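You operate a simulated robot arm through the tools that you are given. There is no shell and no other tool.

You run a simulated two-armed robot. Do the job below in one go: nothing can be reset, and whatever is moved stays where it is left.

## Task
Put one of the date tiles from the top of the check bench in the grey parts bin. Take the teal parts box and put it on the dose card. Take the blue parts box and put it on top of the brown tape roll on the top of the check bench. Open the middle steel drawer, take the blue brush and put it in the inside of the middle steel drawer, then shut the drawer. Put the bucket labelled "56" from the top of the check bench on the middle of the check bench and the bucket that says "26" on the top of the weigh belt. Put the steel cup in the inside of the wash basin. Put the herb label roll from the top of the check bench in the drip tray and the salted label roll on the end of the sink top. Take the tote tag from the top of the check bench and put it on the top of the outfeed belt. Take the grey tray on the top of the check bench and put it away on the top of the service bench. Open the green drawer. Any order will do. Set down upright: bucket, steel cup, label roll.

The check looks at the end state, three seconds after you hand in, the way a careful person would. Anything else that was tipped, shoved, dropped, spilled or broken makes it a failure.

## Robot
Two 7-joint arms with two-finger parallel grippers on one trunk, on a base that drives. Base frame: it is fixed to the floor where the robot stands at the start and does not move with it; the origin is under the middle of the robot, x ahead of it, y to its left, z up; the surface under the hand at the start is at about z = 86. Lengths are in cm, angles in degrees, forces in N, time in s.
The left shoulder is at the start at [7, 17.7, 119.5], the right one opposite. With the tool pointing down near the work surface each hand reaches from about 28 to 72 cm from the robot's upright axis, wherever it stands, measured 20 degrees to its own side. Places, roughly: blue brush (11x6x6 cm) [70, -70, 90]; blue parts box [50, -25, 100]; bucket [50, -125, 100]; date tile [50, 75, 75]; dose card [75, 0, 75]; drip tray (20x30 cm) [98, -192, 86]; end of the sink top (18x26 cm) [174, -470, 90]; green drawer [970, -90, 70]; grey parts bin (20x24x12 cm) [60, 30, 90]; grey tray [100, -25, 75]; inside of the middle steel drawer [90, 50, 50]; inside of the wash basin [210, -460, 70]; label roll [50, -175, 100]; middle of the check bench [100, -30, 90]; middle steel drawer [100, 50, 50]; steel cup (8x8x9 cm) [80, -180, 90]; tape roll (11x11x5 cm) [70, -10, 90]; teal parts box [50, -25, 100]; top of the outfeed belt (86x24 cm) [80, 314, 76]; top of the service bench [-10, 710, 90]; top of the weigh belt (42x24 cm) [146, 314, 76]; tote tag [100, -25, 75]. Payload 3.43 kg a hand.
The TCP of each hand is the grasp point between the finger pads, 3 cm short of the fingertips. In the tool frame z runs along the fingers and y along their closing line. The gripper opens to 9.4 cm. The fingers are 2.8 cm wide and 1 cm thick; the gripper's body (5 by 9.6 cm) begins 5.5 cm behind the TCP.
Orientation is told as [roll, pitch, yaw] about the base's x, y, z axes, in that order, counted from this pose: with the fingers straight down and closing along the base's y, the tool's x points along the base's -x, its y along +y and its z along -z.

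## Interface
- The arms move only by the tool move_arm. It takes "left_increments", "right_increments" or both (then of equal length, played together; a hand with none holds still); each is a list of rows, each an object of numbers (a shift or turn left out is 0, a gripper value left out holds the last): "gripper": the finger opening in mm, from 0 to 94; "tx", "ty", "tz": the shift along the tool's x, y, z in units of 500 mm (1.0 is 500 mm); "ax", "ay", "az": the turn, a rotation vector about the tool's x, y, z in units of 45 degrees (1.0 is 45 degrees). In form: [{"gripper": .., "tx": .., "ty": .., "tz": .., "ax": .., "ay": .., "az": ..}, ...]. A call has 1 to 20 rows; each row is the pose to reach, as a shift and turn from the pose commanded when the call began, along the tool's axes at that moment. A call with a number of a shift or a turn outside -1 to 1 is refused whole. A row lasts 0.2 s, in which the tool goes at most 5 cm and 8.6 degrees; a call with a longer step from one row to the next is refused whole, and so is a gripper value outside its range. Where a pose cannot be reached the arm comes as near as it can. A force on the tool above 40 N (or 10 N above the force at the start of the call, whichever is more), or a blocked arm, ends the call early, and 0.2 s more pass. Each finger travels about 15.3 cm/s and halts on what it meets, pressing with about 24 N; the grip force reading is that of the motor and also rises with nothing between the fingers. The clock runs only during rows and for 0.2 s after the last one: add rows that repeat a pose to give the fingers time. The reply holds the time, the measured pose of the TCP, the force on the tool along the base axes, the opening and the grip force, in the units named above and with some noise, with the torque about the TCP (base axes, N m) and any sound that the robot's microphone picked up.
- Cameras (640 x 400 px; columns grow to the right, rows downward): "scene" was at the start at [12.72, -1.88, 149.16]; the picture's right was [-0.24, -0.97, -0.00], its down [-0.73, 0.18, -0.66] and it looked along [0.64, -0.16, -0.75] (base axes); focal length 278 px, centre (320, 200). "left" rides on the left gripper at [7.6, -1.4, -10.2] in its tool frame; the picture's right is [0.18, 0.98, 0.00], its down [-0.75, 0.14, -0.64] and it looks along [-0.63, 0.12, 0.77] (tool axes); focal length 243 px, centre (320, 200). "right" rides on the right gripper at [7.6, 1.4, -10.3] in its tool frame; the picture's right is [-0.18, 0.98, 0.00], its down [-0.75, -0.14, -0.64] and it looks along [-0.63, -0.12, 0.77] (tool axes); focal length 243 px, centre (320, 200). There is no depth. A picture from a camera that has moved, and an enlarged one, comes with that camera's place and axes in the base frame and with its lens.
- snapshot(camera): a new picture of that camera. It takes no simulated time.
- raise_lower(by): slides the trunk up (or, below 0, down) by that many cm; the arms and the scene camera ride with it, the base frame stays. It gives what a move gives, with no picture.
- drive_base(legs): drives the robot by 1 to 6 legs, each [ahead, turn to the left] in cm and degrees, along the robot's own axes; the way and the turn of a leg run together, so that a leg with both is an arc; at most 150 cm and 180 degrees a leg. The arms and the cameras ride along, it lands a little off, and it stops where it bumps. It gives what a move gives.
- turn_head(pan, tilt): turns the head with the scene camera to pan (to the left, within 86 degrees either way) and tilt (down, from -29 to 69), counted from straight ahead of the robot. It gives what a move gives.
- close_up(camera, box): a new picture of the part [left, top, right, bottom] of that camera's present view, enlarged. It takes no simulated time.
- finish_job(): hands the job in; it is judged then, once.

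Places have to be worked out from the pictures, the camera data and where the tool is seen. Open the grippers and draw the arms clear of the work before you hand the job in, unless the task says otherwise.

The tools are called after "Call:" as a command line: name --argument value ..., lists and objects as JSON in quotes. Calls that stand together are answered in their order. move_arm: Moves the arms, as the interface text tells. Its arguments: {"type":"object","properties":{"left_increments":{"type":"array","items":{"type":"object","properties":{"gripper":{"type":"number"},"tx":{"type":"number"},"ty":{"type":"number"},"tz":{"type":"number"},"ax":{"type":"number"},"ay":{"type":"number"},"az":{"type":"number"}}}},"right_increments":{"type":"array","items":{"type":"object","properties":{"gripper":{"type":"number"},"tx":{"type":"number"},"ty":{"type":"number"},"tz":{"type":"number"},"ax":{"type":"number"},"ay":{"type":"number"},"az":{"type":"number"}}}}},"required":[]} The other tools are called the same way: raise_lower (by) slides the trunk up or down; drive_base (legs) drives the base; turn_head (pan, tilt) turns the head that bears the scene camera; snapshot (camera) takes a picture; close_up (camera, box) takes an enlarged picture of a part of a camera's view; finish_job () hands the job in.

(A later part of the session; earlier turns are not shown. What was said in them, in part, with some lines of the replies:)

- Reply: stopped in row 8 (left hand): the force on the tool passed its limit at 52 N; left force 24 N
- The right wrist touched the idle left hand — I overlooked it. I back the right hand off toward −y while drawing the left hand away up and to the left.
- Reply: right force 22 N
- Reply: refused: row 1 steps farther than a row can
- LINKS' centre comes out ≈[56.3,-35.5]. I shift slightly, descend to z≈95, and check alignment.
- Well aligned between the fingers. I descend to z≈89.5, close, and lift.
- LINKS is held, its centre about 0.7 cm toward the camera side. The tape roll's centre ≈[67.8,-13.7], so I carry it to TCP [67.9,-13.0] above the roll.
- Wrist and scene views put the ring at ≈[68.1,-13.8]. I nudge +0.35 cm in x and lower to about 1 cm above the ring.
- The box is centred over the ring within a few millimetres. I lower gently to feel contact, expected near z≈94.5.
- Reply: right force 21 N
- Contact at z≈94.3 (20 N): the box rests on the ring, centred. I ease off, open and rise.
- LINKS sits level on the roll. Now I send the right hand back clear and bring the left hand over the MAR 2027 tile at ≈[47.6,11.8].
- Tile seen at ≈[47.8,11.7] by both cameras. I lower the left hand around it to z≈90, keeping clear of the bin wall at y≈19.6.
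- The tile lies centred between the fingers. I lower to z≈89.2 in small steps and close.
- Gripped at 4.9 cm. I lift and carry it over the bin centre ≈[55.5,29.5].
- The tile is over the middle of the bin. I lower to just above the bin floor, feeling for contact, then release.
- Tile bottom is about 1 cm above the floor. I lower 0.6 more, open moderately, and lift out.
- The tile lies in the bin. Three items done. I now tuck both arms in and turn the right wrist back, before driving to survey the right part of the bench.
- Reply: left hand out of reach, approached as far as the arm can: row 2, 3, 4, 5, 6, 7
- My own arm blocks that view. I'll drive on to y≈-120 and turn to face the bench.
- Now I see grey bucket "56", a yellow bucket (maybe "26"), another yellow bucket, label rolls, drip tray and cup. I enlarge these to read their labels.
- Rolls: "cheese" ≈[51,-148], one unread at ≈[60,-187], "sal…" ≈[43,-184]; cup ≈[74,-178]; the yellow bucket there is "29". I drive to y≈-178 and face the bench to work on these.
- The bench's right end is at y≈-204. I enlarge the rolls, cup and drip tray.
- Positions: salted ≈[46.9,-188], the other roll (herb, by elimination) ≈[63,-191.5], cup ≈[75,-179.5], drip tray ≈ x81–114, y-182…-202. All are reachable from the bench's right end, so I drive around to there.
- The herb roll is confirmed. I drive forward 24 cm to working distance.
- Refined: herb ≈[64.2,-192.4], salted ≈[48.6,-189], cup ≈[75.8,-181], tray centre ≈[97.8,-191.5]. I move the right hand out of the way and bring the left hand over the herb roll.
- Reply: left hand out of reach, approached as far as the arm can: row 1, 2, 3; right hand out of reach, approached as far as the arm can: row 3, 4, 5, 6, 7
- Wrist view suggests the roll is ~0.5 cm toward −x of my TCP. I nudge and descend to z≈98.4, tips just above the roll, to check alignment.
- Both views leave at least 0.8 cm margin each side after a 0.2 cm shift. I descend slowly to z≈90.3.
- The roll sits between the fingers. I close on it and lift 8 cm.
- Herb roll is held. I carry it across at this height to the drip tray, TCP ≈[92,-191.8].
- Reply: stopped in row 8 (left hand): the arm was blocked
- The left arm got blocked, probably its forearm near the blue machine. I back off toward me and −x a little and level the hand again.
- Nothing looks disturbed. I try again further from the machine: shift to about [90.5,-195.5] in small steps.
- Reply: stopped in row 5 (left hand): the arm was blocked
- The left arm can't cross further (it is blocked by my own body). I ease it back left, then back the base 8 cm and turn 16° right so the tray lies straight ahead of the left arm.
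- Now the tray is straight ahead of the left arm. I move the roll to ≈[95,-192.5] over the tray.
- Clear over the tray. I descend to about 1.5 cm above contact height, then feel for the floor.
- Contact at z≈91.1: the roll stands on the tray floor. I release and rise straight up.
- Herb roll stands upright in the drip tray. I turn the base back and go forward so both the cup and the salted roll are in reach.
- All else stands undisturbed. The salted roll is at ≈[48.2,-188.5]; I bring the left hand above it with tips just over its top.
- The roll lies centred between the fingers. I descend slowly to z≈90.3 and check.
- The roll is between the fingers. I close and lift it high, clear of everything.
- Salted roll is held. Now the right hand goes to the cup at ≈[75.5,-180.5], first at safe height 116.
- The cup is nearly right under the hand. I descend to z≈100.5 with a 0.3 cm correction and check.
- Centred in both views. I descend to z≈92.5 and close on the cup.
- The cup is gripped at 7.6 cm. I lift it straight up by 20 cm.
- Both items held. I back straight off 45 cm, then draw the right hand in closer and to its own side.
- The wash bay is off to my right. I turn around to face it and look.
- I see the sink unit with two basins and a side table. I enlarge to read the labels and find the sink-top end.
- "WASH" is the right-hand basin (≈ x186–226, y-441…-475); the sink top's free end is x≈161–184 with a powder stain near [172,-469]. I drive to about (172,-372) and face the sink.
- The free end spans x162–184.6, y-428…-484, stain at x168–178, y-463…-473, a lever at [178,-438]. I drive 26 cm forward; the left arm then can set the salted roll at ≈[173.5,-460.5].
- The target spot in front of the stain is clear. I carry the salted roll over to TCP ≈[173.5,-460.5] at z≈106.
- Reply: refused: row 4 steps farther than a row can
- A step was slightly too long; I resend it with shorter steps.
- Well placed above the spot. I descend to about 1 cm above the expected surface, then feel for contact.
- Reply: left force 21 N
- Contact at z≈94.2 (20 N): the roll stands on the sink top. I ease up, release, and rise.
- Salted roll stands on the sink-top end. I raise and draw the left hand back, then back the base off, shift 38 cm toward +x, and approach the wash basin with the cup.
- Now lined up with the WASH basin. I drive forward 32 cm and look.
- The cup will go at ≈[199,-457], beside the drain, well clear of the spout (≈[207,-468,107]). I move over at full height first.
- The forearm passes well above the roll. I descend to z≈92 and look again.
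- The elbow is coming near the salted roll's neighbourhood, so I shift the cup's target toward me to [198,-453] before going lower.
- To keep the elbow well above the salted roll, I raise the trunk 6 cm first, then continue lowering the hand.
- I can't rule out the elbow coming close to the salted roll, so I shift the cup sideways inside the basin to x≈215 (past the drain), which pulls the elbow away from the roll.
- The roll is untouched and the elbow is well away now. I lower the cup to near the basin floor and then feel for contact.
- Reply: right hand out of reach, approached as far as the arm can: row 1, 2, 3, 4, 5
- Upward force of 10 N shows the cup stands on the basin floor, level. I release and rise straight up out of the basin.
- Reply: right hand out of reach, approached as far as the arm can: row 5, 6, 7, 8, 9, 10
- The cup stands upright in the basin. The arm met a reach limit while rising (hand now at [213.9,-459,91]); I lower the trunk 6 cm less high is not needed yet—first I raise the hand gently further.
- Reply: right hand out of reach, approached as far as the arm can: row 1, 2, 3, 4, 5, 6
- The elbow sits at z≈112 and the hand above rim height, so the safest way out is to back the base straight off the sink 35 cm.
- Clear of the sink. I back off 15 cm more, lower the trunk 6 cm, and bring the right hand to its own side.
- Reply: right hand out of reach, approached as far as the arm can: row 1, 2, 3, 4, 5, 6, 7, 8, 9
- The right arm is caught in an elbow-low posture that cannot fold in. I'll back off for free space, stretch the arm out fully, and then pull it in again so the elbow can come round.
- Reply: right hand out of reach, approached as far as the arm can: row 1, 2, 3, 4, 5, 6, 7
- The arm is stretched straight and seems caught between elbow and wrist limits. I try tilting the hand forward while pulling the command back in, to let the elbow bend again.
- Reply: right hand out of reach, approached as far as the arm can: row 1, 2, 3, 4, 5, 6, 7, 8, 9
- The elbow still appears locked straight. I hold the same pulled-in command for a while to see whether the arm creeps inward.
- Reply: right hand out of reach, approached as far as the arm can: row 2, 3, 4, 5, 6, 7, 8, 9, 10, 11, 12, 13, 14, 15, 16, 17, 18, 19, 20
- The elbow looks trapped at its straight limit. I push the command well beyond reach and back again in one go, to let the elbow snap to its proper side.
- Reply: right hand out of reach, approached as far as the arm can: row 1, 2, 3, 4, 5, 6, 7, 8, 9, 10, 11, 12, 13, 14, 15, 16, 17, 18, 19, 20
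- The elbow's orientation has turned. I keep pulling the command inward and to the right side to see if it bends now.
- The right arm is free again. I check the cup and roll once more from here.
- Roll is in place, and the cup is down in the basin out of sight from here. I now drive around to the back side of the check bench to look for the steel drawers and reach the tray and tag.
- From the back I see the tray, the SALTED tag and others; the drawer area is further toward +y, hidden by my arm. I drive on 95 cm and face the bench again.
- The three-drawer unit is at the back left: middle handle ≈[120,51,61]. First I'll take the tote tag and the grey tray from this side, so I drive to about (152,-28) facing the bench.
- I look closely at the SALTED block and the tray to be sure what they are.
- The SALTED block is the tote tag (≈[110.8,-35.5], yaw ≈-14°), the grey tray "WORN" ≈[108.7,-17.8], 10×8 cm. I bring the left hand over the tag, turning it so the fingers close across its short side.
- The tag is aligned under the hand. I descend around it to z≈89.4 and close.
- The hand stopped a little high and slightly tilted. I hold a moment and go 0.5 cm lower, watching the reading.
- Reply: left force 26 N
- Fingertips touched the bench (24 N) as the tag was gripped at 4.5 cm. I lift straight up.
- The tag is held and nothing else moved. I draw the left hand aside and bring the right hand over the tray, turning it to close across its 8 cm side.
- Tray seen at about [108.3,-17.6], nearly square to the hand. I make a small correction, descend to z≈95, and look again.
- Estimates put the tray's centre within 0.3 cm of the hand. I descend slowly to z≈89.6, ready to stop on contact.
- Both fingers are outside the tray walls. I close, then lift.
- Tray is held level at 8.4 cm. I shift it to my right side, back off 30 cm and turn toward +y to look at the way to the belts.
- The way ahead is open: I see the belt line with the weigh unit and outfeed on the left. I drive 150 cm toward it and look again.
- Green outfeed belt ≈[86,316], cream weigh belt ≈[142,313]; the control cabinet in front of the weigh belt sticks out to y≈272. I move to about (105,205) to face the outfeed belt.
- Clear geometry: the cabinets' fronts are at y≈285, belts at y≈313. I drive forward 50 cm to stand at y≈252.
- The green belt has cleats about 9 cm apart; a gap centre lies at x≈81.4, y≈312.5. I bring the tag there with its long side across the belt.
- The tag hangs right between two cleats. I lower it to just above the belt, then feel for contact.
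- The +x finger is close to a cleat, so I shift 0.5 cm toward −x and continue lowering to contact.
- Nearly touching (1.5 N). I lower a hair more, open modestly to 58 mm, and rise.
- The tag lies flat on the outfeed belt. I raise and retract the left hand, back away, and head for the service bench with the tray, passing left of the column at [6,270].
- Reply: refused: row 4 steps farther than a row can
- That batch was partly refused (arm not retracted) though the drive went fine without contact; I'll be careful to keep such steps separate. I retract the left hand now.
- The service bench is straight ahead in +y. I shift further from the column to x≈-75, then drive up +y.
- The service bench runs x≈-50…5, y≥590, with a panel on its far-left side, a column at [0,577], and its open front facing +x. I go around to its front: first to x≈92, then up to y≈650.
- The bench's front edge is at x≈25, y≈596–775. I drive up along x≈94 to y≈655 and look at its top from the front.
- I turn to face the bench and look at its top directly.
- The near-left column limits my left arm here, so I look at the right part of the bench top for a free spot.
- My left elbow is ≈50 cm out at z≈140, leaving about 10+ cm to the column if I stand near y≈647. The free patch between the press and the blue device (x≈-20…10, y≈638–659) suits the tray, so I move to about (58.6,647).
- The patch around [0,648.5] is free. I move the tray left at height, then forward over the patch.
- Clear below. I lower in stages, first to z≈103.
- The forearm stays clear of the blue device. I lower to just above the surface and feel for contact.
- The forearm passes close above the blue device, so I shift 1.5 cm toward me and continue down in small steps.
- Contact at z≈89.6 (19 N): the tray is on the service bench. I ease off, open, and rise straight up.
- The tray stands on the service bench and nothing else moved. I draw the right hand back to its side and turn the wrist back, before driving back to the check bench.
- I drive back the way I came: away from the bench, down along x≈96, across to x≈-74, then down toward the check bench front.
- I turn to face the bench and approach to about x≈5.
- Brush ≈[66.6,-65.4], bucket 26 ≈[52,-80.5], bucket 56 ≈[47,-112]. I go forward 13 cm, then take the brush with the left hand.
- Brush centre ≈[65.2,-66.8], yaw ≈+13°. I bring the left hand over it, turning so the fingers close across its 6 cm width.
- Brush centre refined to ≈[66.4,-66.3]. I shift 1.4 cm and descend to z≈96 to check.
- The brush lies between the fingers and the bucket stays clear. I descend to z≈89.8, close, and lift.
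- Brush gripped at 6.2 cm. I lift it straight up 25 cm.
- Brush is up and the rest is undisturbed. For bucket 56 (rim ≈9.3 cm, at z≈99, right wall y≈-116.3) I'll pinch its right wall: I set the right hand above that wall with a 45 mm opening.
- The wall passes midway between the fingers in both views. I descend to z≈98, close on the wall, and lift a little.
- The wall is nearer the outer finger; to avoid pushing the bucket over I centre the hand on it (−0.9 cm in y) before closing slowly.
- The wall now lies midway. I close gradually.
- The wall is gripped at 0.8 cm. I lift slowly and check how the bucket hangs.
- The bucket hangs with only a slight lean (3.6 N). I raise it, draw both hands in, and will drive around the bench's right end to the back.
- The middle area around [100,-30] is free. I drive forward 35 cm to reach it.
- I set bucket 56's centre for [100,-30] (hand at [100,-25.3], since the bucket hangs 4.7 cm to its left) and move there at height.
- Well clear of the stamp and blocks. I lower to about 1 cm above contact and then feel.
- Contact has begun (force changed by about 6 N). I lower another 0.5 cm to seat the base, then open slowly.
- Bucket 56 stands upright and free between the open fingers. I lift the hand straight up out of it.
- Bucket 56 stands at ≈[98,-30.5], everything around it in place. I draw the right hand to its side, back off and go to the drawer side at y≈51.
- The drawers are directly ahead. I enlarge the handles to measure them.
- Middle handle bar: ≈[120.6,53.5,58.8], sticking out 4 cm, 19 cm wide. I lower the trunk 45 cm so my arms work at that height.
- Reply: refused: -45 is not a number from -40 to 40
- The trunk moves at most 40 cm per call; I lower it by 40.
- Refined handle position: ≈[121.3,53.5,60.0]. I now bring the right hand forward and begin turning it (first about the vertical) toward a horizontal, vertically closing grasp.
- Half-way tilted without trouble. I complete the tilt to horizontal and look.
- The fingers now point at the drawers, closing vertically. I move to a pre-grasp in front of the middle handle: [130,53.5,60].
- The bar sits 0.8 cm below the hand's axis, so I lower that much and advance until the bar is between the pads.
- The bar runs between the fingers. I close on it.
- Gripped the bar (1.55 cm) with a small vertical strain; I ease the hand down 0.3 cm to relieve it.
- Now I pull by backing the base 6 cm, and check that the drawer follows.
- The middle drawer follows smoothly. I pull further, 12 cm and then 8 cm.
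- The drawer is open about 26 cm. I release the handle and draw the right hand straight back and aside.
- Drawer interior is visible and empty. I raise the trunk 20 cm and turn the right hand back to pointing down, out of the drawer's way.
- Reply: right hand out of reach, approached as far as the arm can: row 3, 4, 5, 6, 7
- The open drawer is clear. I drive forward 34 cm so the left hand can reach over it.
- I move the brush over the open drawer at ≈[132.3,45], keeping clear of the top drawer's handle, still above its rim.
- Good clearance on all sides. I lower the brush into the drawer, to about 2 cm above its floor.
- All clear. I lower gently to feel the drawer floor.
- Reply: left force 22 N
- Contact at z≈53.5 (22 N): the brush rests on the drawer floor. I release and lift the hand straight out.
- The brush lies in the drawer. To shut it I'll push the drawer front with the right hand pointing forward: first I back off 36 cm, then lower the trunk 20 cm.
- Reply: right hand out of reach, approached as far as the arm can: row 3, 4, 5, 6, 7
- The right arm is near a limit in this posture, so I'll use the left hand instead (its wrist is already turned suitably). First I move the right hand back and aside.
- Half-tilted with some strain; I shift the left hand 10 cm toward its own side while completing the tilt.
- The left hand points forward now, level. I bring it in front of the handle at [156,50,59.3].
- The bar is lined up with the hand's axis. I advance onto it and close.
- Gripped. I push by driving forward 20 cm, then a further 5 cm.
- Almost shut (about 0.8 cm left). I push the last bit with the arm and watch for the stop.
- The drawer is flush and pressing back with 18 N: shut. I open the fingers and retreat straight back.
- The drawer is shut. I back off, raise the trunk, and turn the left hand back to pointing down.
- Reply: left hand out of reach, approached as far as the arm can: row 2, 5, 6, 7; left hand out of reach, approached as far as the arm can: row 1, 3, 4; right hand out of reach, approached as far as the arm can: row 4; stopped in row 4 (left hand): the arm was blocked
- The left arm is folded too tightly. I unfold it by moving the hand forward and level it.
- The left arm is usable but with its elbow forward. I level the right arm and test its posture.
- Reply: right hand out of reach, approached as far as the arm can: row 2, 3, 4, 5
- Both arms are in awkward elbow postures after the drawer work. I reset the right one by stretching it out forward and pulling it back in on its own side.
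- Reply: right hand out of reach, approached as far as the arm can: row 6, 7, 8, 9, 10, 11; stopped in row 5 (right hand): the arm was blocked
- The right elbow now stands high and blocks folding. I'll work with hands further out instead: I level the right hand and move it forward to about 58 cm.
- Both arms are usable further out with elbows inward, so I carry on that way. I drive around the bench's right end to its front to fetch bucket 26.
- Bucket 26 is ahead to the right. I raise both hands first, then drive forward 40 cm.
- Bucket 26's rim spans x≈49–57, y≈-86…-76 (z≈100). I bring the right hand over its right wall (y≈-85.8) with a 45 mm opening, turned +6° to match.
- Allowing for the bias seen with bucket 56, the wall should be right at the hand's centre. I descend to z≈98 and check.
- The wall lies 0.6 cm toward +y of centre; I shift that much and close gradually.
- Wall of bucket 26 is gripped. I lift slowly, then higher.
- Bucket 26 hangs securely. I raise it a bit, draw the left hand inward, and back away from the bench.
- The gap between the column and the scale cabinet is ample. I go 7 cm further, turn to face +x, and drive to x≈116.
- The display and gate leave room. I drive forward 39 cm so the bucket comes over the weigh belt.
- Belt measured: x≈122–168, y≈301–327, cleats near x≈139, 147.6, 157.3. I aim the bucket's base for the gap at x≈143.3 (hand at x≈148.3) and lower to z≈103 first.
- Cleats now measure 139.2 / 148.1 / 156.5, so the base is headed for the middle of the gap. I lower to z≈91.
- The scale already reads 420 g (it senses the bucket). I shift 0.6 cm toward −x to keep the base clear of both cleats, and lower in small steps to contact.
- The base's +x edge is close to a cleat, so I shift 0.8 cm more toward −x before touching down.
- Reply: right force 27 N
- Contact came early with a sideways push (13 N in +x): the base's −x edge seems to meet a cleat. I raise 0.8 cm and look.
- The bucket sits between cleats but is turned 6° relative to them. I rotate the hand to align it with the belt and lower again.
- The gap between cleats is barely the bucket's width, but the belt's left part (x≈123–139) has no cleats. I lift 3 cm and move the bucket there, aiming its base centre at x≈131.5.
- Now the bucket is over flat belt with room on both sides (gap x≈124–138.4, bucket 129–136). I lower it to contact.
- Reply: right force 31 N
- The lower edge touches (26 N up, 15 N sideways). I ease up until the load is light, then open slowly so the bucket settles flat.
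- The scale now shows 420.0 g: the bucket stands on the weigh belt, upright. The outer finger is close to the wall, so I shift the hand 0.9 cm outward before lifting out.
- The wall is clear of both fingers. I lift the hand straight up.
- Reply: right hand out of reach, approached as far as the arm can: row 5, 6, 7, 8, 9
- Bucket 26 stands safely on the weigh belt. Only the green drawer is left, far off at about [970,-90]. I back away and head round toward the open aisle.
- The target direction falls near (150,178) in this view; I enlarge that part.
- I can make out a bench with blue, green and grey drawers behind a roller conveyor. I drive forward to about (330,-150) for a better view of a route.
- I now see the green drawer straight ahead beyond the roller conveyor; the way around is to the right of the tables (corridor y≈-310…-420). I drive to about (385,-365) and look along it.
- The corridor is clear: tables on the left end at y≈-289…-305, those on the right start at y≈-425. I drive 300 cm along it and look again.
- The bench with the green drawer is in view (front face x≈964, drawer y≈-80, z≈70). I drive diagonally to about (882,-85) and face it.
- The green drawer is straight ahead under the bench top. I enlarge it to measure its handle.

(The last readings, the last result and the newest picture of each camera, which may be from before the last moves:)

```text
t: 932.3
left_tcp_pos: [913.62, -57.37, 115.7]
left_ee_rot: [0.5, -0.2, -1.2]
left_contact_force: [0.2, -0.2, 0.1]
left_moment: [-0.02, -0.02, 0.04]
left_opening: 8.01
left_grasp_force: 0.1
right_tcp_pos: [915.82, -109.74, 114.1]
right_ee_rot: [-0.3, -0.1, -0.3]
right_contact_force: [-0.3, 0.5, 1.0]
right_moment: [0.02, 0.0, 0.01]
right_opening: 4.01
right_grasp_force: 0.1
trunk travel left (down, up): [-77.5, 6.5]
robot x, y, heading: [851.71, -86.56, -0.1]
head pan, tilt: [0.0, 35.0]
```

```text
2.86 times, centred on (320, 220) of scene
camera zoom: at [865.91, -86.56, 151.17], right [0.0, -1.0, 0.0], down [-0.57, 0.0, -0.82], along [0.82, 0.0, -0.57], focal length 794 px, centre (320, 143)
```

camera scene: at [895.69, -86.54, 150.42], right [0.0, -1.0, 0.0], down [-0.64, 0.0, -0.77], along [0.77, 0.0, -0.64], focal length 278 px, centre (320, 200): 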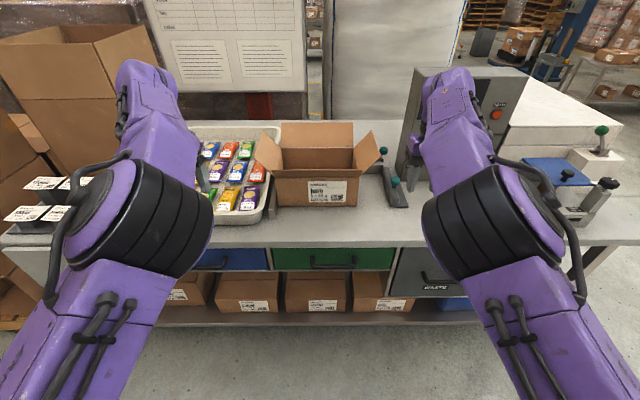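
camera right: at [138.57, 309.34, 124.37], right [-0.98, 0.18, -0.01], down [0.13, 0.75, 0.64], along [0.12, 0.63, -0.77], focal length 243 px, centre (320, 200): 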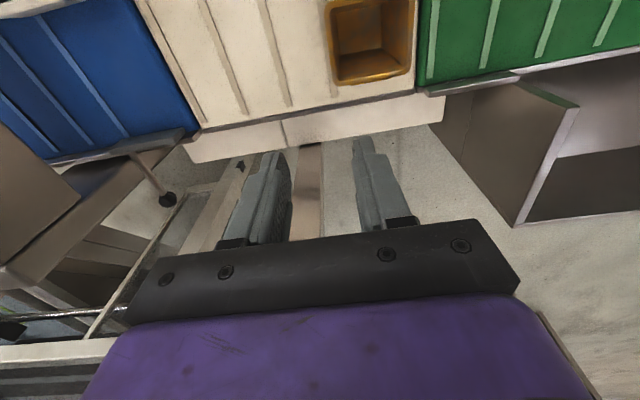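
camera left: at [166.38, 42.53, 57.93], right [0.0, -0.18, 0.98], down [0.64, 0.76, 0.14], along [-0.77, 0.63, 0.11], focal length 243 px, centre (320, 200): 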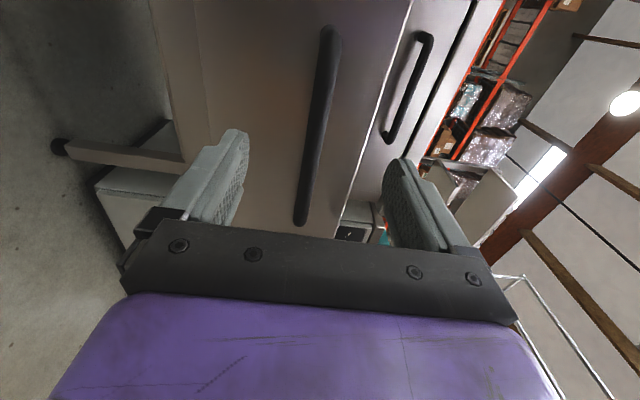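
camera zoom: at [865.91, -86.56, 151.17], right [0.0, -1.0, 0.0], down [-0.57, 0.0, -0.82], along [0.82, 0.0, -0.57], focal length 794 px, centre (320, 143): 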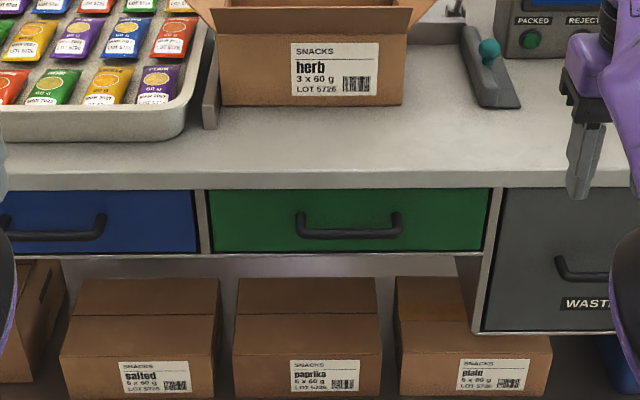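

Two views give the handle bar at ≈[949.7,-90.8,77], bench edge at x≈952.3. I lower the trunk 30 cm, then turn the right hand to point forward with vertical closing.

Call:
raise_lower --by -30

Call:
move_arm --right_increments '[{"az": -0.16}, {"az": -0.33}, {"az": -0.5}, {"az": -0.67}, {"az": -0.84}, {"az": -1.0}, {"az": -1.0}]'

Call:
move_arm --right_increments '[{"az": -0.16}, {"az": -0.33}, {"az": -0.5}, {"az": -0.67}, {"az": -0.84}, {"az": -1.0}, {"az": -1.0}]'

Call:
snapshot --camera "scene"

```text
t: 935.3
left_tcp_pos: [913.62, -57.26, 85.76]
left_ee_rot: [0.6, -0.2, -1.2]
left_contact_force: [-0.3, 0.0, -0.6]
left_moment: [-0.03, 0.02, -0.02]
left_opening: 8.03
left_grasp_force: 0.1
right_tcp_pos: [915.96, -109.81, 84.18]
right_ee_rot: [-0.3, -0.1, -0.2]
right_contact_force: [0.6, 0.5, -0.4]
right_moment: [-0.02, 0.0, 0.04]
right_opening: 3.99
right_grasp_force: 0.0
trunk travel left (down, up): [-47.5, 36.5]
robot x, y, heading: [852.0, -86.26, -0.2]
head pan, tilt: [0.0, 35.0]
```

```text
t: 936.9
left_tcp_pos: [913.61, -57.36, 85.76]
left_ee_rot: [0.5, -0.2, -1.2]
left_contact_force: [-0.2, 0.1, 0.2]
left_moment: [0.0, -0.04, 0.0]
left_opening: 7.98
left_grasp_force: 0.1
right_tcp_pos: [915.92, -109.72, 84.1]
right_ee_rot: [-0.3, 0.3, 44.8]
right_contact_force: [0.9, 0.3, 0.2]
right_moment: [-0.01, -0.03, -0.01]
right_opening: 3.98
right_grasp_force: 0.0
trunk travel left (down, up): [-47.5, 36.5]
robot x, y, heading: [851.81, -86.52, -0.2]
head pan, tilt: [0.0, 35.0]
```

```text
t: 938.5
left_tcp_pos: [913.61, -57.36, 85.84]
left_ee_rot: [0.6, -0.3, -1.2]
left_contact_force: [0.1, 0.4, 0.5]
left_moment: [0.0, -0.04, -0.03]
left_opening: 7.98
left_grasp_force: 0.1
right_tcp_pos: [915.96, -109.78, 84.01]
right_ee_rot: [-0.1, 0.3, 89.8]
right_contact_force: [1.5, -0.3, -0.5]
right_moment: [0.01, 0.01, 0.03]
right_opening: 3.98
right_grasp_force: 0.1
trunk travel left (down, up): [-47.5, 36.5]
robot x, y, heading: [852.07, -86.25, 0.3]
head pan, tilt: [0.0, 35.0]
```

```text
taken
camera scene: at [865.94, -86.56, 121.17], right [0.0, -1.0, 0.0], down [-0.57, 0.0, -0.82], along [0.82, 0.0, -0.57], focal length 278 px, centre (320, 200)
```

scene: 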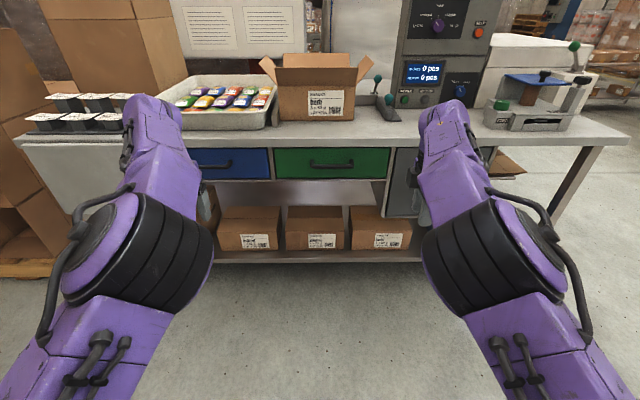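

Call:
move_arm --right_increments '[{"ax": 0.16}, {"ax": 0.33}, {"ax": 0.5}, {"ax": 0.67}, {"ax": 0.84}, {"ax": 1.0}, {"ax": 1.0}]'

Call:
move_arm --right_increments '[{"ax": 0.16}, {"ax": 0.33}, {"ax": 0.5}, {"ax": 0.67}, {"ax": 0.84}, {"ax": 1.0}, {"ax": 1.0}]'

Call:
snapshot --camera "scene"

```text
t: 939.4
left_tcp_pos: [913.65, -57.37, 85.74]
left_ee_rot: [0.5, -0.2, -1.2]
left_contact_force: [-0.2, 0.0, 0.7]
left_moment: [0.03, -0.01, -0.01]
left_opening: 8.0
left_grasp_force: 0.2
right_tcp_pos: [913.88, -111.39, 73.52]
right_ee_rot: [-13.2, -0.7, 87.9]
right_contact_force: [0.0, 0.0, 0.8]
right_moment: [0.03, 0.0, 0.01]
right_opening: 3.99
right_grasp_force: 0.2
trunk travel left (down, up): [-47.5, 36.5]
robot x, y, heading: [851.9, -86.13, -0.1]
head pan, tilt: [0.0, 35.0]
stopped in row 4 (right hand): the arm was blocked; the commanded pose is now the measured one
```

```text
t: 941.0
left_tcp_pos: [913.68, -57.29, 85.72]
left_ee_rot: [0.4, -0.2, -1.2]
left_contact_force: [-0.6, 0.0, -1.0]
left_moment: [-0.01, -0.01, 0.0]
left_opening: 8.03
left_grasp_force: 0.0
right_tcp_pos: [913.8, -112.49, 73.63]
right_ee_rot: [-58.3, -3.4, 85.8]
right_contact_force: [0.5, -0.5, -0.3]
right_moment: [0.0, 0.01, -0.01]
right_opening: 3.98
right_grasp_force: 0.0
right hand out of reach, approached as far as the arm can: row 5
trunk travel left (down, up): [-47.5, 36.5]
robot x, y, heading: [851.83, -86.55, -0.4]
head pan, tilt: [0.0, 35.0]
```

```text
taken
camera scene: at [865.92, -86.48, 121.17], right [0.0, -1.0, 0.0], down [-0.57, 0.0, -0.82], along [0.82, 0.0, -0.57], focal length 278 px, centre (320, 200)
```

scene: 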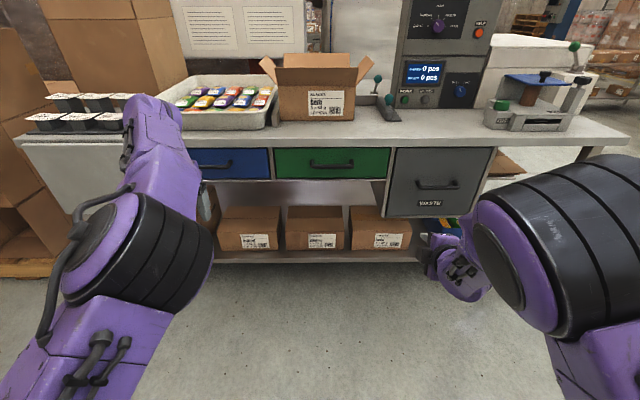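

The hand is now tilted 58°, with the elbow outside again. I complete the tilt to horizontal.

Call:
move_arm --right_increments '[{"ax": 0.15}, {"ax": 0.3}, {"ax": 0.45}, {"ax": 0.6}, {"ax": 0.704}, {"ax": 0.704}]'

Call:
snapshot --camera "right"

Call:
snapshot --camera "scene"

```text
t: 942.4
left_tcp_pos: [913.66, -57.39, 85.77]
left_ee_rot: [0.5, -0.1, -1.2]
left_contact_force: [-0.5, 0.7, 0.6]
left_moment: [-0.03, 0.0, 0.01]
left_opening: 7.98
left_grasp_force: 0.0
right_tcp_pos: [913.9, -111.5, 73.47]
right_ee_rot: [-89.9, -0.7, 87.6]
right_contact_force: [0.6, -0.1, -1.0]
right_moment: [-0.02, -0.02, 0.02]
right_opening: 3.99
right_grasp_force: 0.1
trunk travel left (down, up): [-47.5, 36.5]
robot x, y, heading: [851.84, -86.61, -0.1]
head pan, tilt: [0.0, 35.0]
```

```text
taken
camera right: at [903.27, -118.77, 71.94], right [0.01, 0.19, -0.98], down [-0.61, 0.78, 0.15], along [0.79, 0.6, 0.12], focal length 243 px, centre (320, 200)
```

right: 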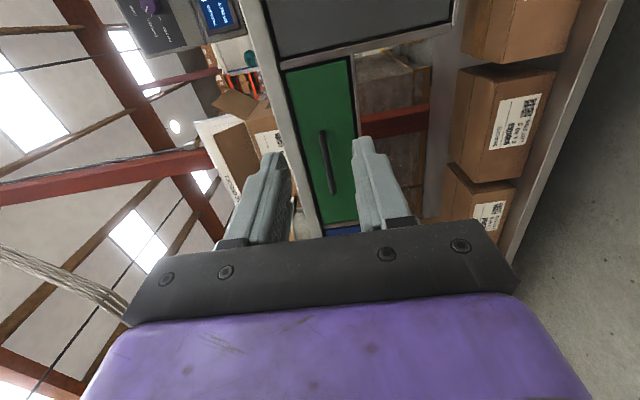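

```text
taken
camera scene: at [865.92, -86.56, 121.17], right [0.0, -1.0, 0.0], down [-0.57, 0.0, -0.82], along [0.82, 0.0, -0.57], focal length 278 px, centre (320, 200)
```

scene: 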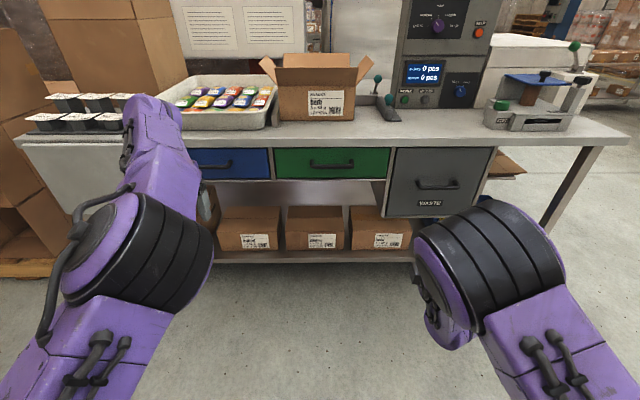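

The hand points level at the drawers. I move it sideways to the handle's y and height, lift the left hand out of the way, then drive forward.

Call:
move_arm --right_increments '[{"tx": -0.07, "ty": -0.012, "ay": -0.01}, {"tx": -0.14, "ty": -0.024, "ay": -0.02}, {"tx": -0.21, "ty": -0.036, "ay": -0.03}, {"tx": -0.28, "ty": -0.048, "ay": -0.04}, {"tx": -0.35, "ty": -0.06, "ay": -0.053}, {"tx": -0.41, "ty": -0.07, "ay": -0.053, "gripper": 60}, {"tx": -0.41, "ty": -0.07, "ay": -0.053}]' --left_increments '[{"tz": -0.05}, {"tz": -0.1}, {"tz": -0.15}, {"tz": -0.2}, {"tz": -0.25}, {"tz": -0.3}, {"tz": -0.3}]'

Call:
snapshot --camera "scene"

```text
t: 944.2
left_tcp_pos: [913.99, -57.47, 100.56]
left_ee_rot: [0.4, -0.5, -1.4]
left_contact_force: [-0.3, -0.8, 0.2]
left_moment: [-0.01, 0.01, 0.0]
left_opening: 8.0
left_grasp_force: 0.1
left hand out of reach, approached as far as the arm can: row 6, 7
right_tcp_pos: [914.22, -92.41, 73.64]
right_ee_rot: [-86.1, -1.4, 88.2]
right_contact_force: [-0.1, 0.3, 0.6]
right_moment: [-0.03, 0.02, -0.01]
right_opening: 6.03
right_grasp_force: 0.1
trunk travel left (down, up): [-47.5, 36.5]
robot x, y, heading: [852.04, -86.85, -0.2]
head pan, tilt: [0.0, 35.0]
stopped in row 7 (right hand): the arm was blocked; the commanded pose is now the measured one
```

```text
taken
camera scene: at [865.98, -86.56, 121.16], right [0.0, -1.0, 0.0], down [-0.57, 0.0, -0.82], along [0.82, 0.0, -0.57], focal length 278 px, centre (320, 200)
```

scene: 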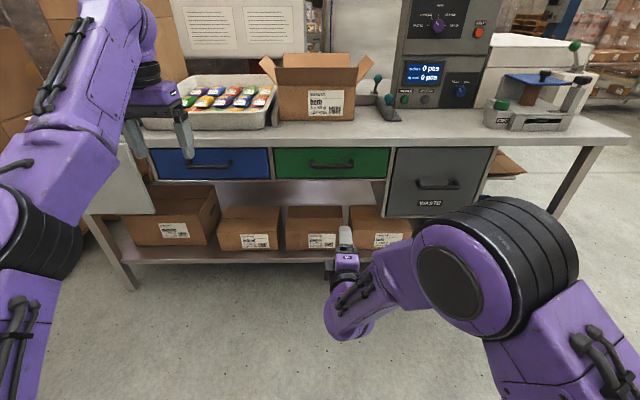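

Call:
move_arm --right_increments '[{"ax": 0.04, "ty": -0.02}, {"ax": 0.087, "ty": -0.04}, {"ax": 0.087, "ty": -0.065}, {"ax": 0.087, "ty": -0.065}]'

Call:
snapshot --camera "right"

```text
t: 945.4
left_tcp_pos: [913.99, -57.55, 100.44]
left_ee_rot: [0.5, -0.6, -1.3]
left_contact_force: [0.4, -0.5, 0.3]
left_moment: [0.01, 0.01, 0.04]
left_opening: 8.0
left_grasp_force: 0.0
right_tcp_pos: [914.5, -94.0, 74.79]
right_ee_rot: [-87.5, -2.3, 86.2]
right_contact_force: [0.0, -0.1, 0.3]
right_moment: [0.04, -0.01, 0.01]
right_opening: 6.02
right_grasp_force: 0.0
trunk travel left (down, up): [-47.5, 36.5]
robot x, y, heading: [851.92, -86.46, -0.2]
head pan, tilt: [0.0, 35.0]
stopped in row 4 (right hand): the arm was blocked; the commanded pose is now the measured one
```

```text
taken
camera right: at [903.79, -101.09, 73.62], right [-0.03, 0.23, -0.97], down [-0.58, 0.79, 0.2], along [0.81, 0.58, 0.11], focal length 243 px, centre (320, 200)
```

right: 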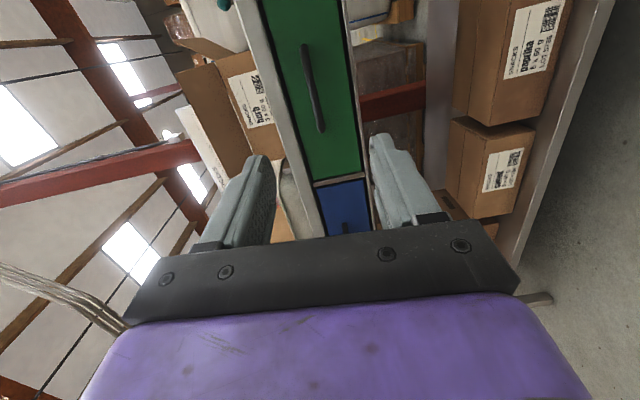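

The arm is a little too folded here. I extend the hand 6 cm forward while levelling it.

Call:
move_arm --right_increments '[{"tz": 0.04}, {"tz": 0.08}, {"tz": 0.12}, {"tz": 0.13, "ax": 0.03, "ay": -0.02}, {"tz": 0.13, "ax": 0.056, "ay": -0.05, "ty": -0.02}, {"tz": 0.13, "ax": 0.056, "ay": -0.08, "ty": -0.045}, {"tz": 0.13, "ax": 0.056, "ay": -0.08, "ty": -0.045}]'

Call:
snapshot --camera "scene"

```text
t: 947.0
left_tcp_pos: [913.91, -57.43, 100.52]
left_ee_rot: [0.5, -0.7, -1.2]
left_contact_force: [-1.4, -0.5, 0.6]
left_moment: [-0.03, -0.01, 0.01]
left_opening: 7.98
left_grasp_force: 0.1
right_tcp_pos: [921.17, -95.01, 76.53]
right_ee_rot: [-89.8, -2.4, 89.5]
right_contact_force: [0.3, 0.0, 0.3]
right_moment: [-0.01, 0.0, 0.0]
right_opening: 6.0
right_grasp_force: 0.0
trunk travel left (down, up): [-47.5, 36.5]
robot x, y, heading: [851.66, -86.77, 0.1]
head pan, tilt: [0.0, 35.0]
```

```text
taken
camera scene: at [865.96, -86.54, 121.16], right [0.0, -1.0, 0.0], down [-0.57, 0.0, -0.82], along [0.82, 0.0, -0.57], focal length 278 px, centre (320, 200)
```

scene: 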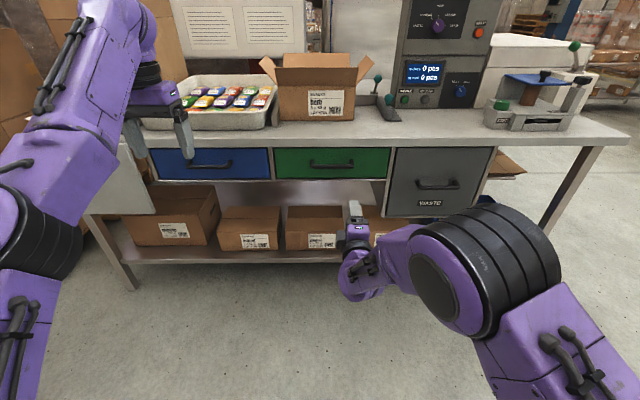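

Level and free now. I shift 3 cm in y toward the bar's middle and drive forward 20 cm.

Call:
move_arm --right_increments '[{"tx": -0.03}, {"tx": -0.06}, {"tx": -0.06}]'

Call:
drive_base --legs '[[20, 0]]'

Call:
snapshot --camera "right"

Call:
snapshot --camera "scene"

```text
t: 947.8
left_tcp_pos: [914.04, -57.44, 100.6]
left_ee_rot: [0.5, -0.6, -1.1]
left_contact_force: [-0.1, -0.5, 0.0]
left_moment: [0.01, 0.0, -0.01]
left_opening: 8.0
left_grasp_force: 0.1
right_tcp_pos: [921.15, -92.05, 76.66]
right_ee_rot: [-89.9, -2.4, 89.5]
right_contact_force: [0.4, 0.4, 0.3]
right_moment: [-0.02, -0.01, -0.01]
right_opening: 6.02
right_grasp_force: 0.0
trunk travel left (down, up): [-47.5, 36.5]
robot x, y, heading: [851.91, -86.32, -0.3]
head pan, tilt: [0.0, 35.0]
```

```text
t: 949.4
left_tcp_pos: [933.96, -57.55, 100.35]
left_ee_rot: [0.5, -0.6, -1.2]
left_contact_force: [0.9, 1.0, -1.0]
left_moment: [0.02, 0.01, -0.03]
left_opening: 8.0
left_grasp_force: 0.1
right_tcp_pos: [941.32, -92.01, 77.09]
right_ee_rot: [-90.2, -2.6, 89.5]
right_contact_force: [-0.7, -0.3, 0.2]
right_moment: [-0.03, 0.01, 0.0]
right_opening: 6.02
right_grasp_force: 0.0
trunk travel left (down, up): [-47.5, 36.5]
robot x, y, heading: [871.74, -86.63, -0.5]
head pan, tilt: [0.0, 35.0]
```

```text
taken
camera right: at [930.92, -99.47, 75.31], right [0.01, 0.23, -0.97], down [-0.64, 0.75, 0.17], along [0.77, 0.62, 0.15], focal length 243 px, centre (320, 200)
```

right: 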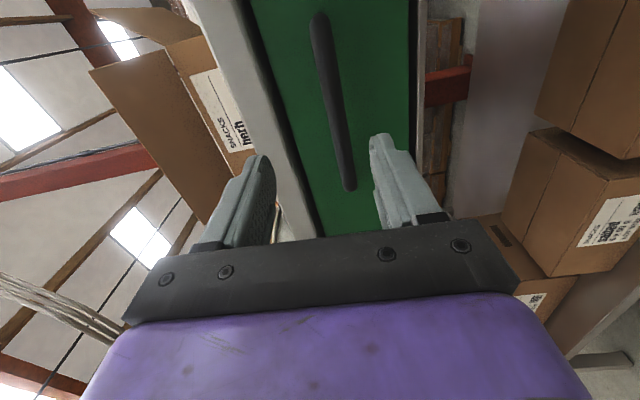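

```text
taken
camera scene: at [885.96, -86.57, 121.15], right [0.0, -1.0, 0.0], down [-0.57, 0.0, -0.82], along [0.82, 0.0, -0.57], focal length 278 px, centre (320, 200)
```

scene: 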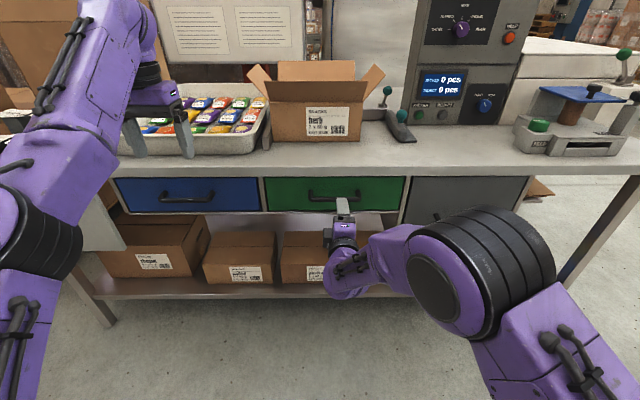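

The bar appears about 1.3 cm below the hand's axis. I lower by 1.2 cm and advance with the arm to bring the bar between the pads.

Call:
move_arm --right_increments '[{"ty": 0.012, "tz": 0.02}, {"ty": 0.024, "tz": 0.05}, {"ty": 0.024, "tz": 0.09}, {"ty": 0.024, "tz": 0.12}, {"ty": 0.024, "tz": 0.12}]'

Call:
snapshot --camera "right"

Call:
close_up --camera "scene" --box '[240, 150, 440, 290]'

```text
t: 950.6
left_tcp_pos: [933.81, -57.54, 100.51]
left_ee_rot: [0.5, -0.6, -1.2]
left_contact_force: [0.3, -0.4, 0.5]
left_moment: [0.02, 0.02, 0.0]
left_opening: 8.0
left_grasp_force: 0.1
right_tcp_pos: [947.16, -91.83, 75.97]
right_ee_rot: [-90.1, -2.7, 89.6]
right_contact_force: [-0.9, -0.2, 1.3]
right_moment: [-0.01, 0.02, -0.02]
right_opening: 6.01
right_grasp_force: 0.1
trunk travel left (down, up): [-47.5, 36.5]
robot x, y, heading: [871.76, -86.42, 0.0]
head pan, tilt: [0.0, 35.0]
```

```text
taken
camera right: at [936.86, -99.42, 74.2], right [0.01, 0.23, -0.97], down [-0.64, 0.75, 0.17], along [0.77, 0.62, 0.15], focal length 243 px, centre (320, 200)
```

right: 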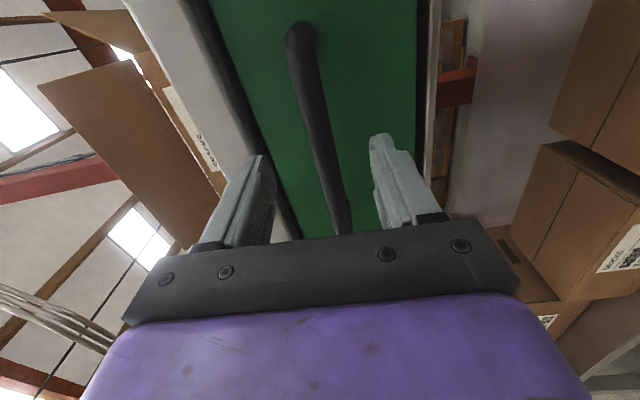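

```text
2.86 times, centred on (340, 220) of scene
camera zoom: at [885.85, -86.56, 121.17], right [0.0, -1.0, 0.0], down [-0.57, 0.0, -0.82], along [0.82, 0.0, -0.57], focal length 794 px, centre (263, 143)
```

zoom: 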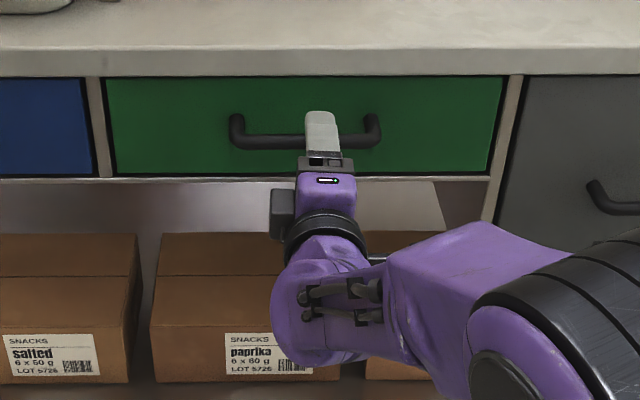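

The bar lies between the fingers, slightly low. I lower 0.4 cm, advance 1.8 cm more, and close.

Call:
move_arm --right_increments '[{"ty": 0.008, "tz": 0.012}, {"ty": 0.008, "tz": 0.024}, {"ty": 0.008, "tz": 0.036}, {"ty": 0.008, "tz": 0.036}, {"ty": 0.008, "tz": 0.036, "gripper": 40}, {"ty": 0.008, "tz": 0.036, "gripper": 25}, {"ty": 0.008, "tz": 0.036, "gripper": 10}, {"ty": 0.008, "tz": 0.036, "gripper": 0}, {"ty": 0.008, "tz": 0.036, "gripper": 0}]'

Call:
snapshot --camera "right"

```text
t: 952.6
left_tcp_pos: [933.81, -57.52, 100.52]
left_ee_rot: [0.5, -0.8, -1.1]
left_contact_force: [-0.3, 0.2, 0.1]
left_moment: [0.02, -0.01, 0.0]
left_opening: 7.99
left_grasp_force: 0.1
right_tcp_pos: [948.98, -91.86, 75.8]
right_ee_rot: [-90.4, -2.6, 89.5]
right_contact_force: [2.5, -1.9, 5.6]
right_moment: [-1.41, -0.08, 0.37]
right_opening: 1.66
right_grasp_force: 45.0
trunk travel left (down, up): [-47.5, 36.5]
robot x, y, heading: [871.8, -86.68, -0.1]
head pan, tilt: [0.0, 35.0]
```

```text
taken
camera right: at [938.67, -99.45, 73.93], right [0.01, 0.23, -0.97], down [-0.64, 0.75, 0.17], along [0.77, 0.62, 0.15], focal length 243 px, centre (320, 200)
```

right: 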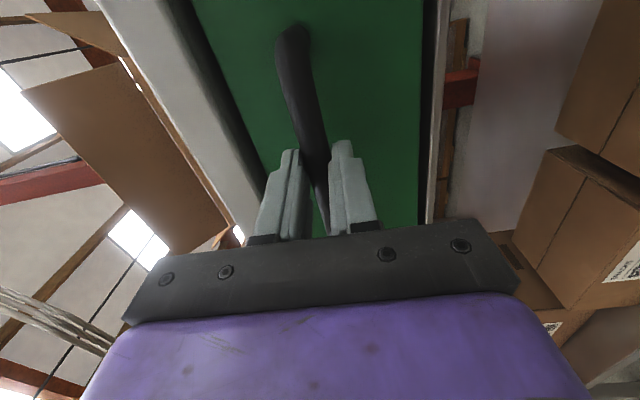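

Gripped (1.66 cm). I pull by backing 6 cm and check that the drawer follows.

Call:
drive_base --legs '[[-6, 0]]'

Call:
close_up --camera "scene" --box '[220, 120, 460, 290]'

```text
t: 953.5
left_tcp_pos: [927.6, -57.6, 100.62]
left_ee_rot: [0.6, -0.7, -1.2]
left_contact_force: [-0.2, -0.5, -0.3]
left_moment: [-0.02, -0.02, 0.02]
left_opening: 8.01
left_grasp_force: 0.1
right_tcp_pos: [942.82, -91.96, 75.76]
right_ee_rot: [-90.2, -2.6, 89.5]
right_contact_force: [0.0, -3.6, 5.7]
right_moment: [-1.32, -0.19, -0.55]
right_opening: 1.64
right_grasp_force: 45.6
trunk travel left (down, up): [-47.5, 36.5]
robot x, y, heading: [866.2, -86.37, 0.0]
head pan, tilt: [0.0, 35.0]
```

```text
2.35 times, centred on (340, 205) of scene
camera zoom: at [879.63, -86.59, 121.2], right [0.0, -1.0, 0.0], down [-0.57, 0.0, -0.82], along [0.82, 0.0, -0.57], focal length 654 px, centre (273, 188)
```

zoom: 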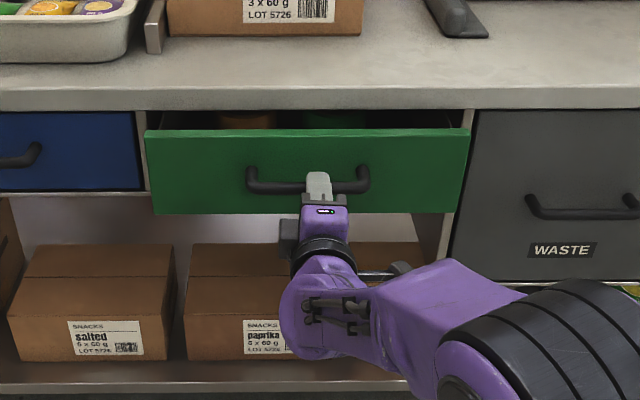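

The green drawer comes open. I pull on, 10 cm and then 8 cm.

Call:
drive_base --legs '[[-10, 0]]'

Call:
drive_base --legs '[[-8, 0]]'

Call:
snapshot --camera "scene"

```text
t: 954.7
left_tcp_pos: [917.71, -57.41, 100.63]
left_ee_rot: [0.5, -0.6, -1.2]
left_contact_force: [-0.6, -0.2, -0.4]
left_moment: [0.0, -0.03, 0.0]
left_opening: 7.97
left_grasp_force: 0.1
right_tcp_pos: [932.91, -92.01, 75.79]
right_ee_rot: [-90.3, -2.8, 89.4]
right_contact_force: [-0.4, -6.6, 5.9]
right_moment: [-1.35, -0.2, -0.39]
right_opening: 1.66
right_grasp_force: 44.7
trunk travel left (down, up): [-47.5, 36.5]
robot x, y, heading: [855.92, -86.11, 0.2]
head pan, tilt: [0.0, 35.0]
```

```text
t: 955.7
left_tcp_pos: [909.72, -57.49, 100.73]
left_ee_rot: [0.5, -0.7, -1.2]
left_contact_force: [0.2, 0.2, 0.5]
left_moment: [0.0, -0.02, -0.01]
left_opening: 7.97
left_grasp_force: 0.0
right_tcp_pos: [924.93, -92.18, 75.78]
right_ee_rot: [-90.3, -2.7, 89.2]
right_contact_force: [1.1, -6.7, 6.6]
right_moment: [-1.33, -0.15, -0.45]
right_opening: 1.65
right_grasp_force: 44.9
trunk travel left (down, up): [-47.5, 36.5]
robot x, y, heading: [847.97, -86.55, -0.3]
head pan, tilt: [0.0, 35.0]
```

```text
taken
camera scene: at [861.74, -86.62, 121.2], right [0.0, -1.0, 0.0], down [-0.57, 0.0, -0.82], along [0.82, 0.0, -0.57], focal length 278 px, centre (320, 200)
```

scene: 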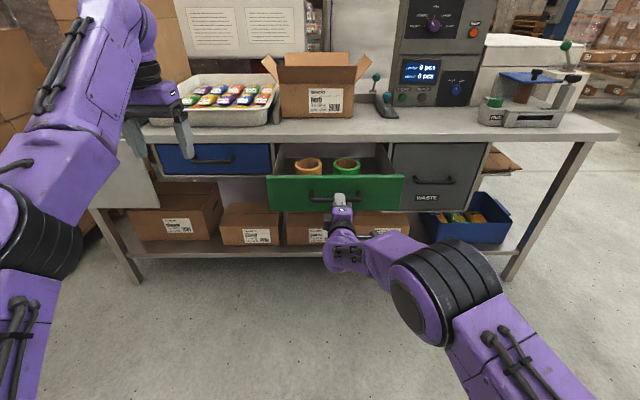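

It is open 24 cm with little resistance. I pull another 6 cm gently to open it well.

Call:
drive_base --legs '[[-6, 0]]'

Call:
close_up --camera "scene" --box '[220, 100, 460, 270]'

```text
t: 956.7
left_tcp_pos: [904.05, -57.46, 100.45]
left_ee_rot: [0.5, -0.5, -1.2]
left_contact_force: [0.2, -0.1, -0.7]
left_moment: [0.01, 0.02, -0.01]
left_opening: 8.0
left_grasp_force: 0.0
right_tcp_pos: [919.34, -92.28, 75.71]
right_ee_rot: [-90.4, -2.6, 89.2]
right_contact_force: [27.9, -4.7, 13.9]
right_moment: [-1.32, -0.37, -0.27]
right_opening: 1.67
right_grasp_force: 44.9
trunk travel left (down, up): [-47.5, 36.5]
robot x, y, heading: [842.14, -86.57, -0.1]
head pan, tilt: [0.0, 35.0]
```

```text
2.35 times, centred on (340, 185) of scene
camera zoom: at [856.17, -86.56, 121.16], right [0.0, -1.0, 0.0], down [-0.57, 0.0, -0.82], along [0.82, 0.0, -0.57], focal length 654 px, centre (273, 235)
```

zoom: 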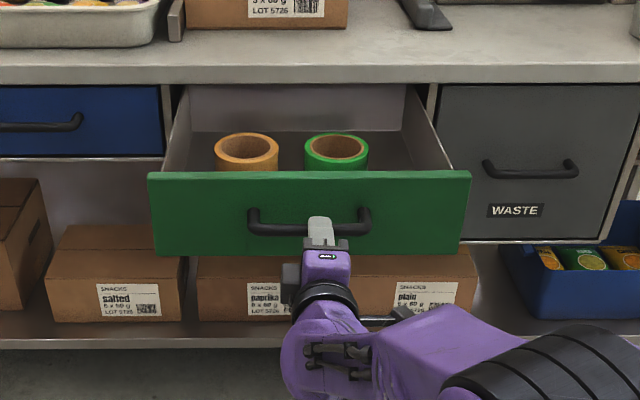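

A 28 N pull now shows the drawer at its stop: fully open. I ease forward slightly, release the handle, and draw the hand straight back.

Call:
move_arm --right_increments '[{"tz": 0.005}, {"tz": 0.005, "gripper": 25}, {"tz": 0.005, "gripper": 45}, {"tz": 0.005, "gripper": 60}, {"tz": 0.005, "gripper": 60}]'

Call:
drive_base --legs '[[-30, 0]]'

Call:
snapshot --camera "scene"

```text
t: 957.9
left_tcp_pos: [904.03, -57.42, 100.43]
left_ee_rot: [0.5, -0.6, -1.2]
left_contact_force: [-0.1, -0.1, 0.4]
left_moment: [0.0, 0.0, 0.01]
left_opening: 7.99
left_grasp_force: 0.0
right_tcp_pos: [919.53, -92.05, 75.7]
right_ee_rot: [-90.5, -2.7, 89.2]
right_contact_force: [0.0, -0.3, -0.9]
right_moment: [0.01, -0.02, 0.0]
right_opening: 6.02
right_grasp_force: 0.0
trunk travel left (down, up): [-47.5, 36.5]
robot x, y, heading: [842.42, -86.3, -0.2]
head pan, tilt: [0.0, 35.0]
```

```text
t: 960.0
left_tcp_pos: [874.07, -57.48, 100.68]
left_ee_rot: [0.5, -0.7, -1.4]
left_contact_force: [-0.5, 0.4, -0.1]
left_moment: [0.03, -0.02, 0.02]
left_opening: 8.03
left_grasp_force: 0.1
right_tcp_pos: [889.55, -92.31, 75.86]
right_ee_rot: [-90.5, -2.7, 89.0]
right_contact_force: [0.5, 0.9, -0.4]
right_moment: [-0.01, -0.01, -0.02]
right_opening: 6.01
right_grasp_force: 0.0
trunk travel left (down, up): [-47.5, 36.5]
robot x, y, heading: [812.35, -86.6, -0.2]
head pan, tilt: [0.0, 35.0]
```

```text
taken
camera scene: at [825.95, -86.5, 121.18], right [0.0, -1.0, 0.0], down [-0.57, 0.0, -0.82], along [0.82, 0.0, -0.57], focal length 278 px, centre (320, 200)
```

scene: 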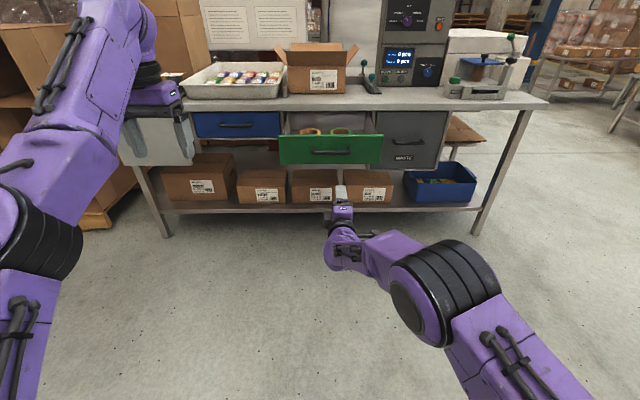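

The green drawer stands fully open and both hands are clear. I open the grippers fully, back off a bit more, and take a last look.

Call:
move_arm --left_increments '[{"gripper": 94}, {"gripper": 94}, {"gripper": 94}]' --right_increments '[{"gripper": 94}, {"gripper": 94}, {"gripper": 94}]'

Call:
drive_base --legs '[[-15, 0]]'

Call:
close_up --camera "scene" --box '[180, 60, 500, 260]'

```text
t: 960.8
left_tcp_pos: [874.07, -57.56, 100.61]
left_ee_rot: [0.5, -0.5, -1.4]
left_contact_force: [-0.9, 0.5, -0.2]
left_moment: [-0.03, -0.02, -0.01]
left_opening: 9.39
left_grasp_force: 0.0
right_tcp_pos: [889.4, -92.35, 75.8]
right_ee_rot: [-90.5, -2.8, 89.0]
right_contact_force: [-0.1, -0.2, 0.2]
right_moment: [0.03, 0.0, 0.01]
right_opening: 9.39
right_grasp_force: 0.1
trunk travel left (down, up): [-47.5, 36.5]
robot x, y, heading: [812.15, -86.17, -0.3]
head pan, tilt: [0.0, 35.0]
```

```text
t: 962.1
left_tcp_pos: [859.14, -57.43, 100.6]
left_ee_rot: [0.5, -0.6, -1.4]
left_contact_force: [-0.6, 0.4, 0.7]
left_moment: [-0.02, -0.02, 0.01]
left_opening: 9.39
left_grasp_force: 0.0
right_tcp_pos: [874.52, -92.25, 75.98]
right_ee_rot: [-90.8, -2.6, 89.0]
right_contact_force: [-0.9, -0.3, -0.6]
right_moment: [-0.01, 0.04, 0.01]
right_opening: 9.4
right_grasp_force: 0.1
trunk travel left (down, up): [-47.5, 36.5]
robot x, y, heading: [796.89, -86.57, -0.4]
head pan, tilt: [0.0, 35.0]
```

```text
2.00 times, centred on (340, 160) of scene
camera zoom: at [810.98, -86.43, 121.18], right [0.0, -1.0, 0.0], down [-0.57, 0.0, -0.82], along [0.82, 0.0, -0.57], focal length 556 px, centre (280, 280)
```

zoom: 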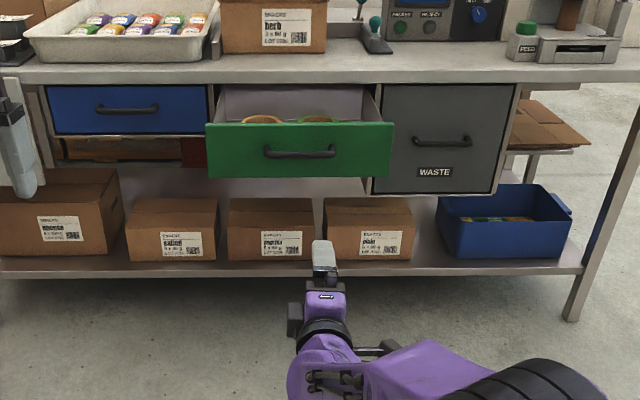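

The green drawer is open with its contents undisturbed. Every item on the list is done, the grippers are open and the arms are clear, so I hand the job in.

Call:
finish_job

```text
The job is handed in.
```

I did every item on the list and handed the job in. I haven't seen the verdict. Three things I couldn't fully confirm are listed at the end.

| Item | Where it is now |
|---|---|
| Date tile (MAR 2027) | In the grey parts bin |
| Teal parts box | On the dose card |
| Blue parts box | On top of the brown tape roll, sitting level |
| Blue brush | In the middle steel drawer, which is pushed shut against its stop |
| Bucket 56 | Standing on the check bench at about [98, -30] |
| Bucket 26 | Standing on the weigh belt; its display showed 420 g when I let go |
| Steel cup | Standing in the wash basin beside the drain |
| Herb label roll | Standing in the drip tray |
| Salted label roll | Standing on the end of the sink top |
| Tote tag (marked "SALTED") | Lying flat on the outfeed belt |
| Grey tray (marked "WORN") | On the service bench |
| Green drawer | Open to its stop |

- **Tote tag and grey tray:** nothing carried those exact names. I took the small white "SALTED" block as the tote tag and the grey "WORN" tray as the grey tray, because both were at the places you gave.
- **Salted label roll:** it stands near the front of the marked area, just touching a powder stain. By my measurements its centre is about 3 cm inside the area, and its front edge is about at the limit.
- **Steel cup:** it looked upright just after I let go, but I couldn't see into the basin when I checked again from further back.

Early on my two arms touched each other, and later they were blocked by my own body a few times. I saw nothing else tipped or moved.
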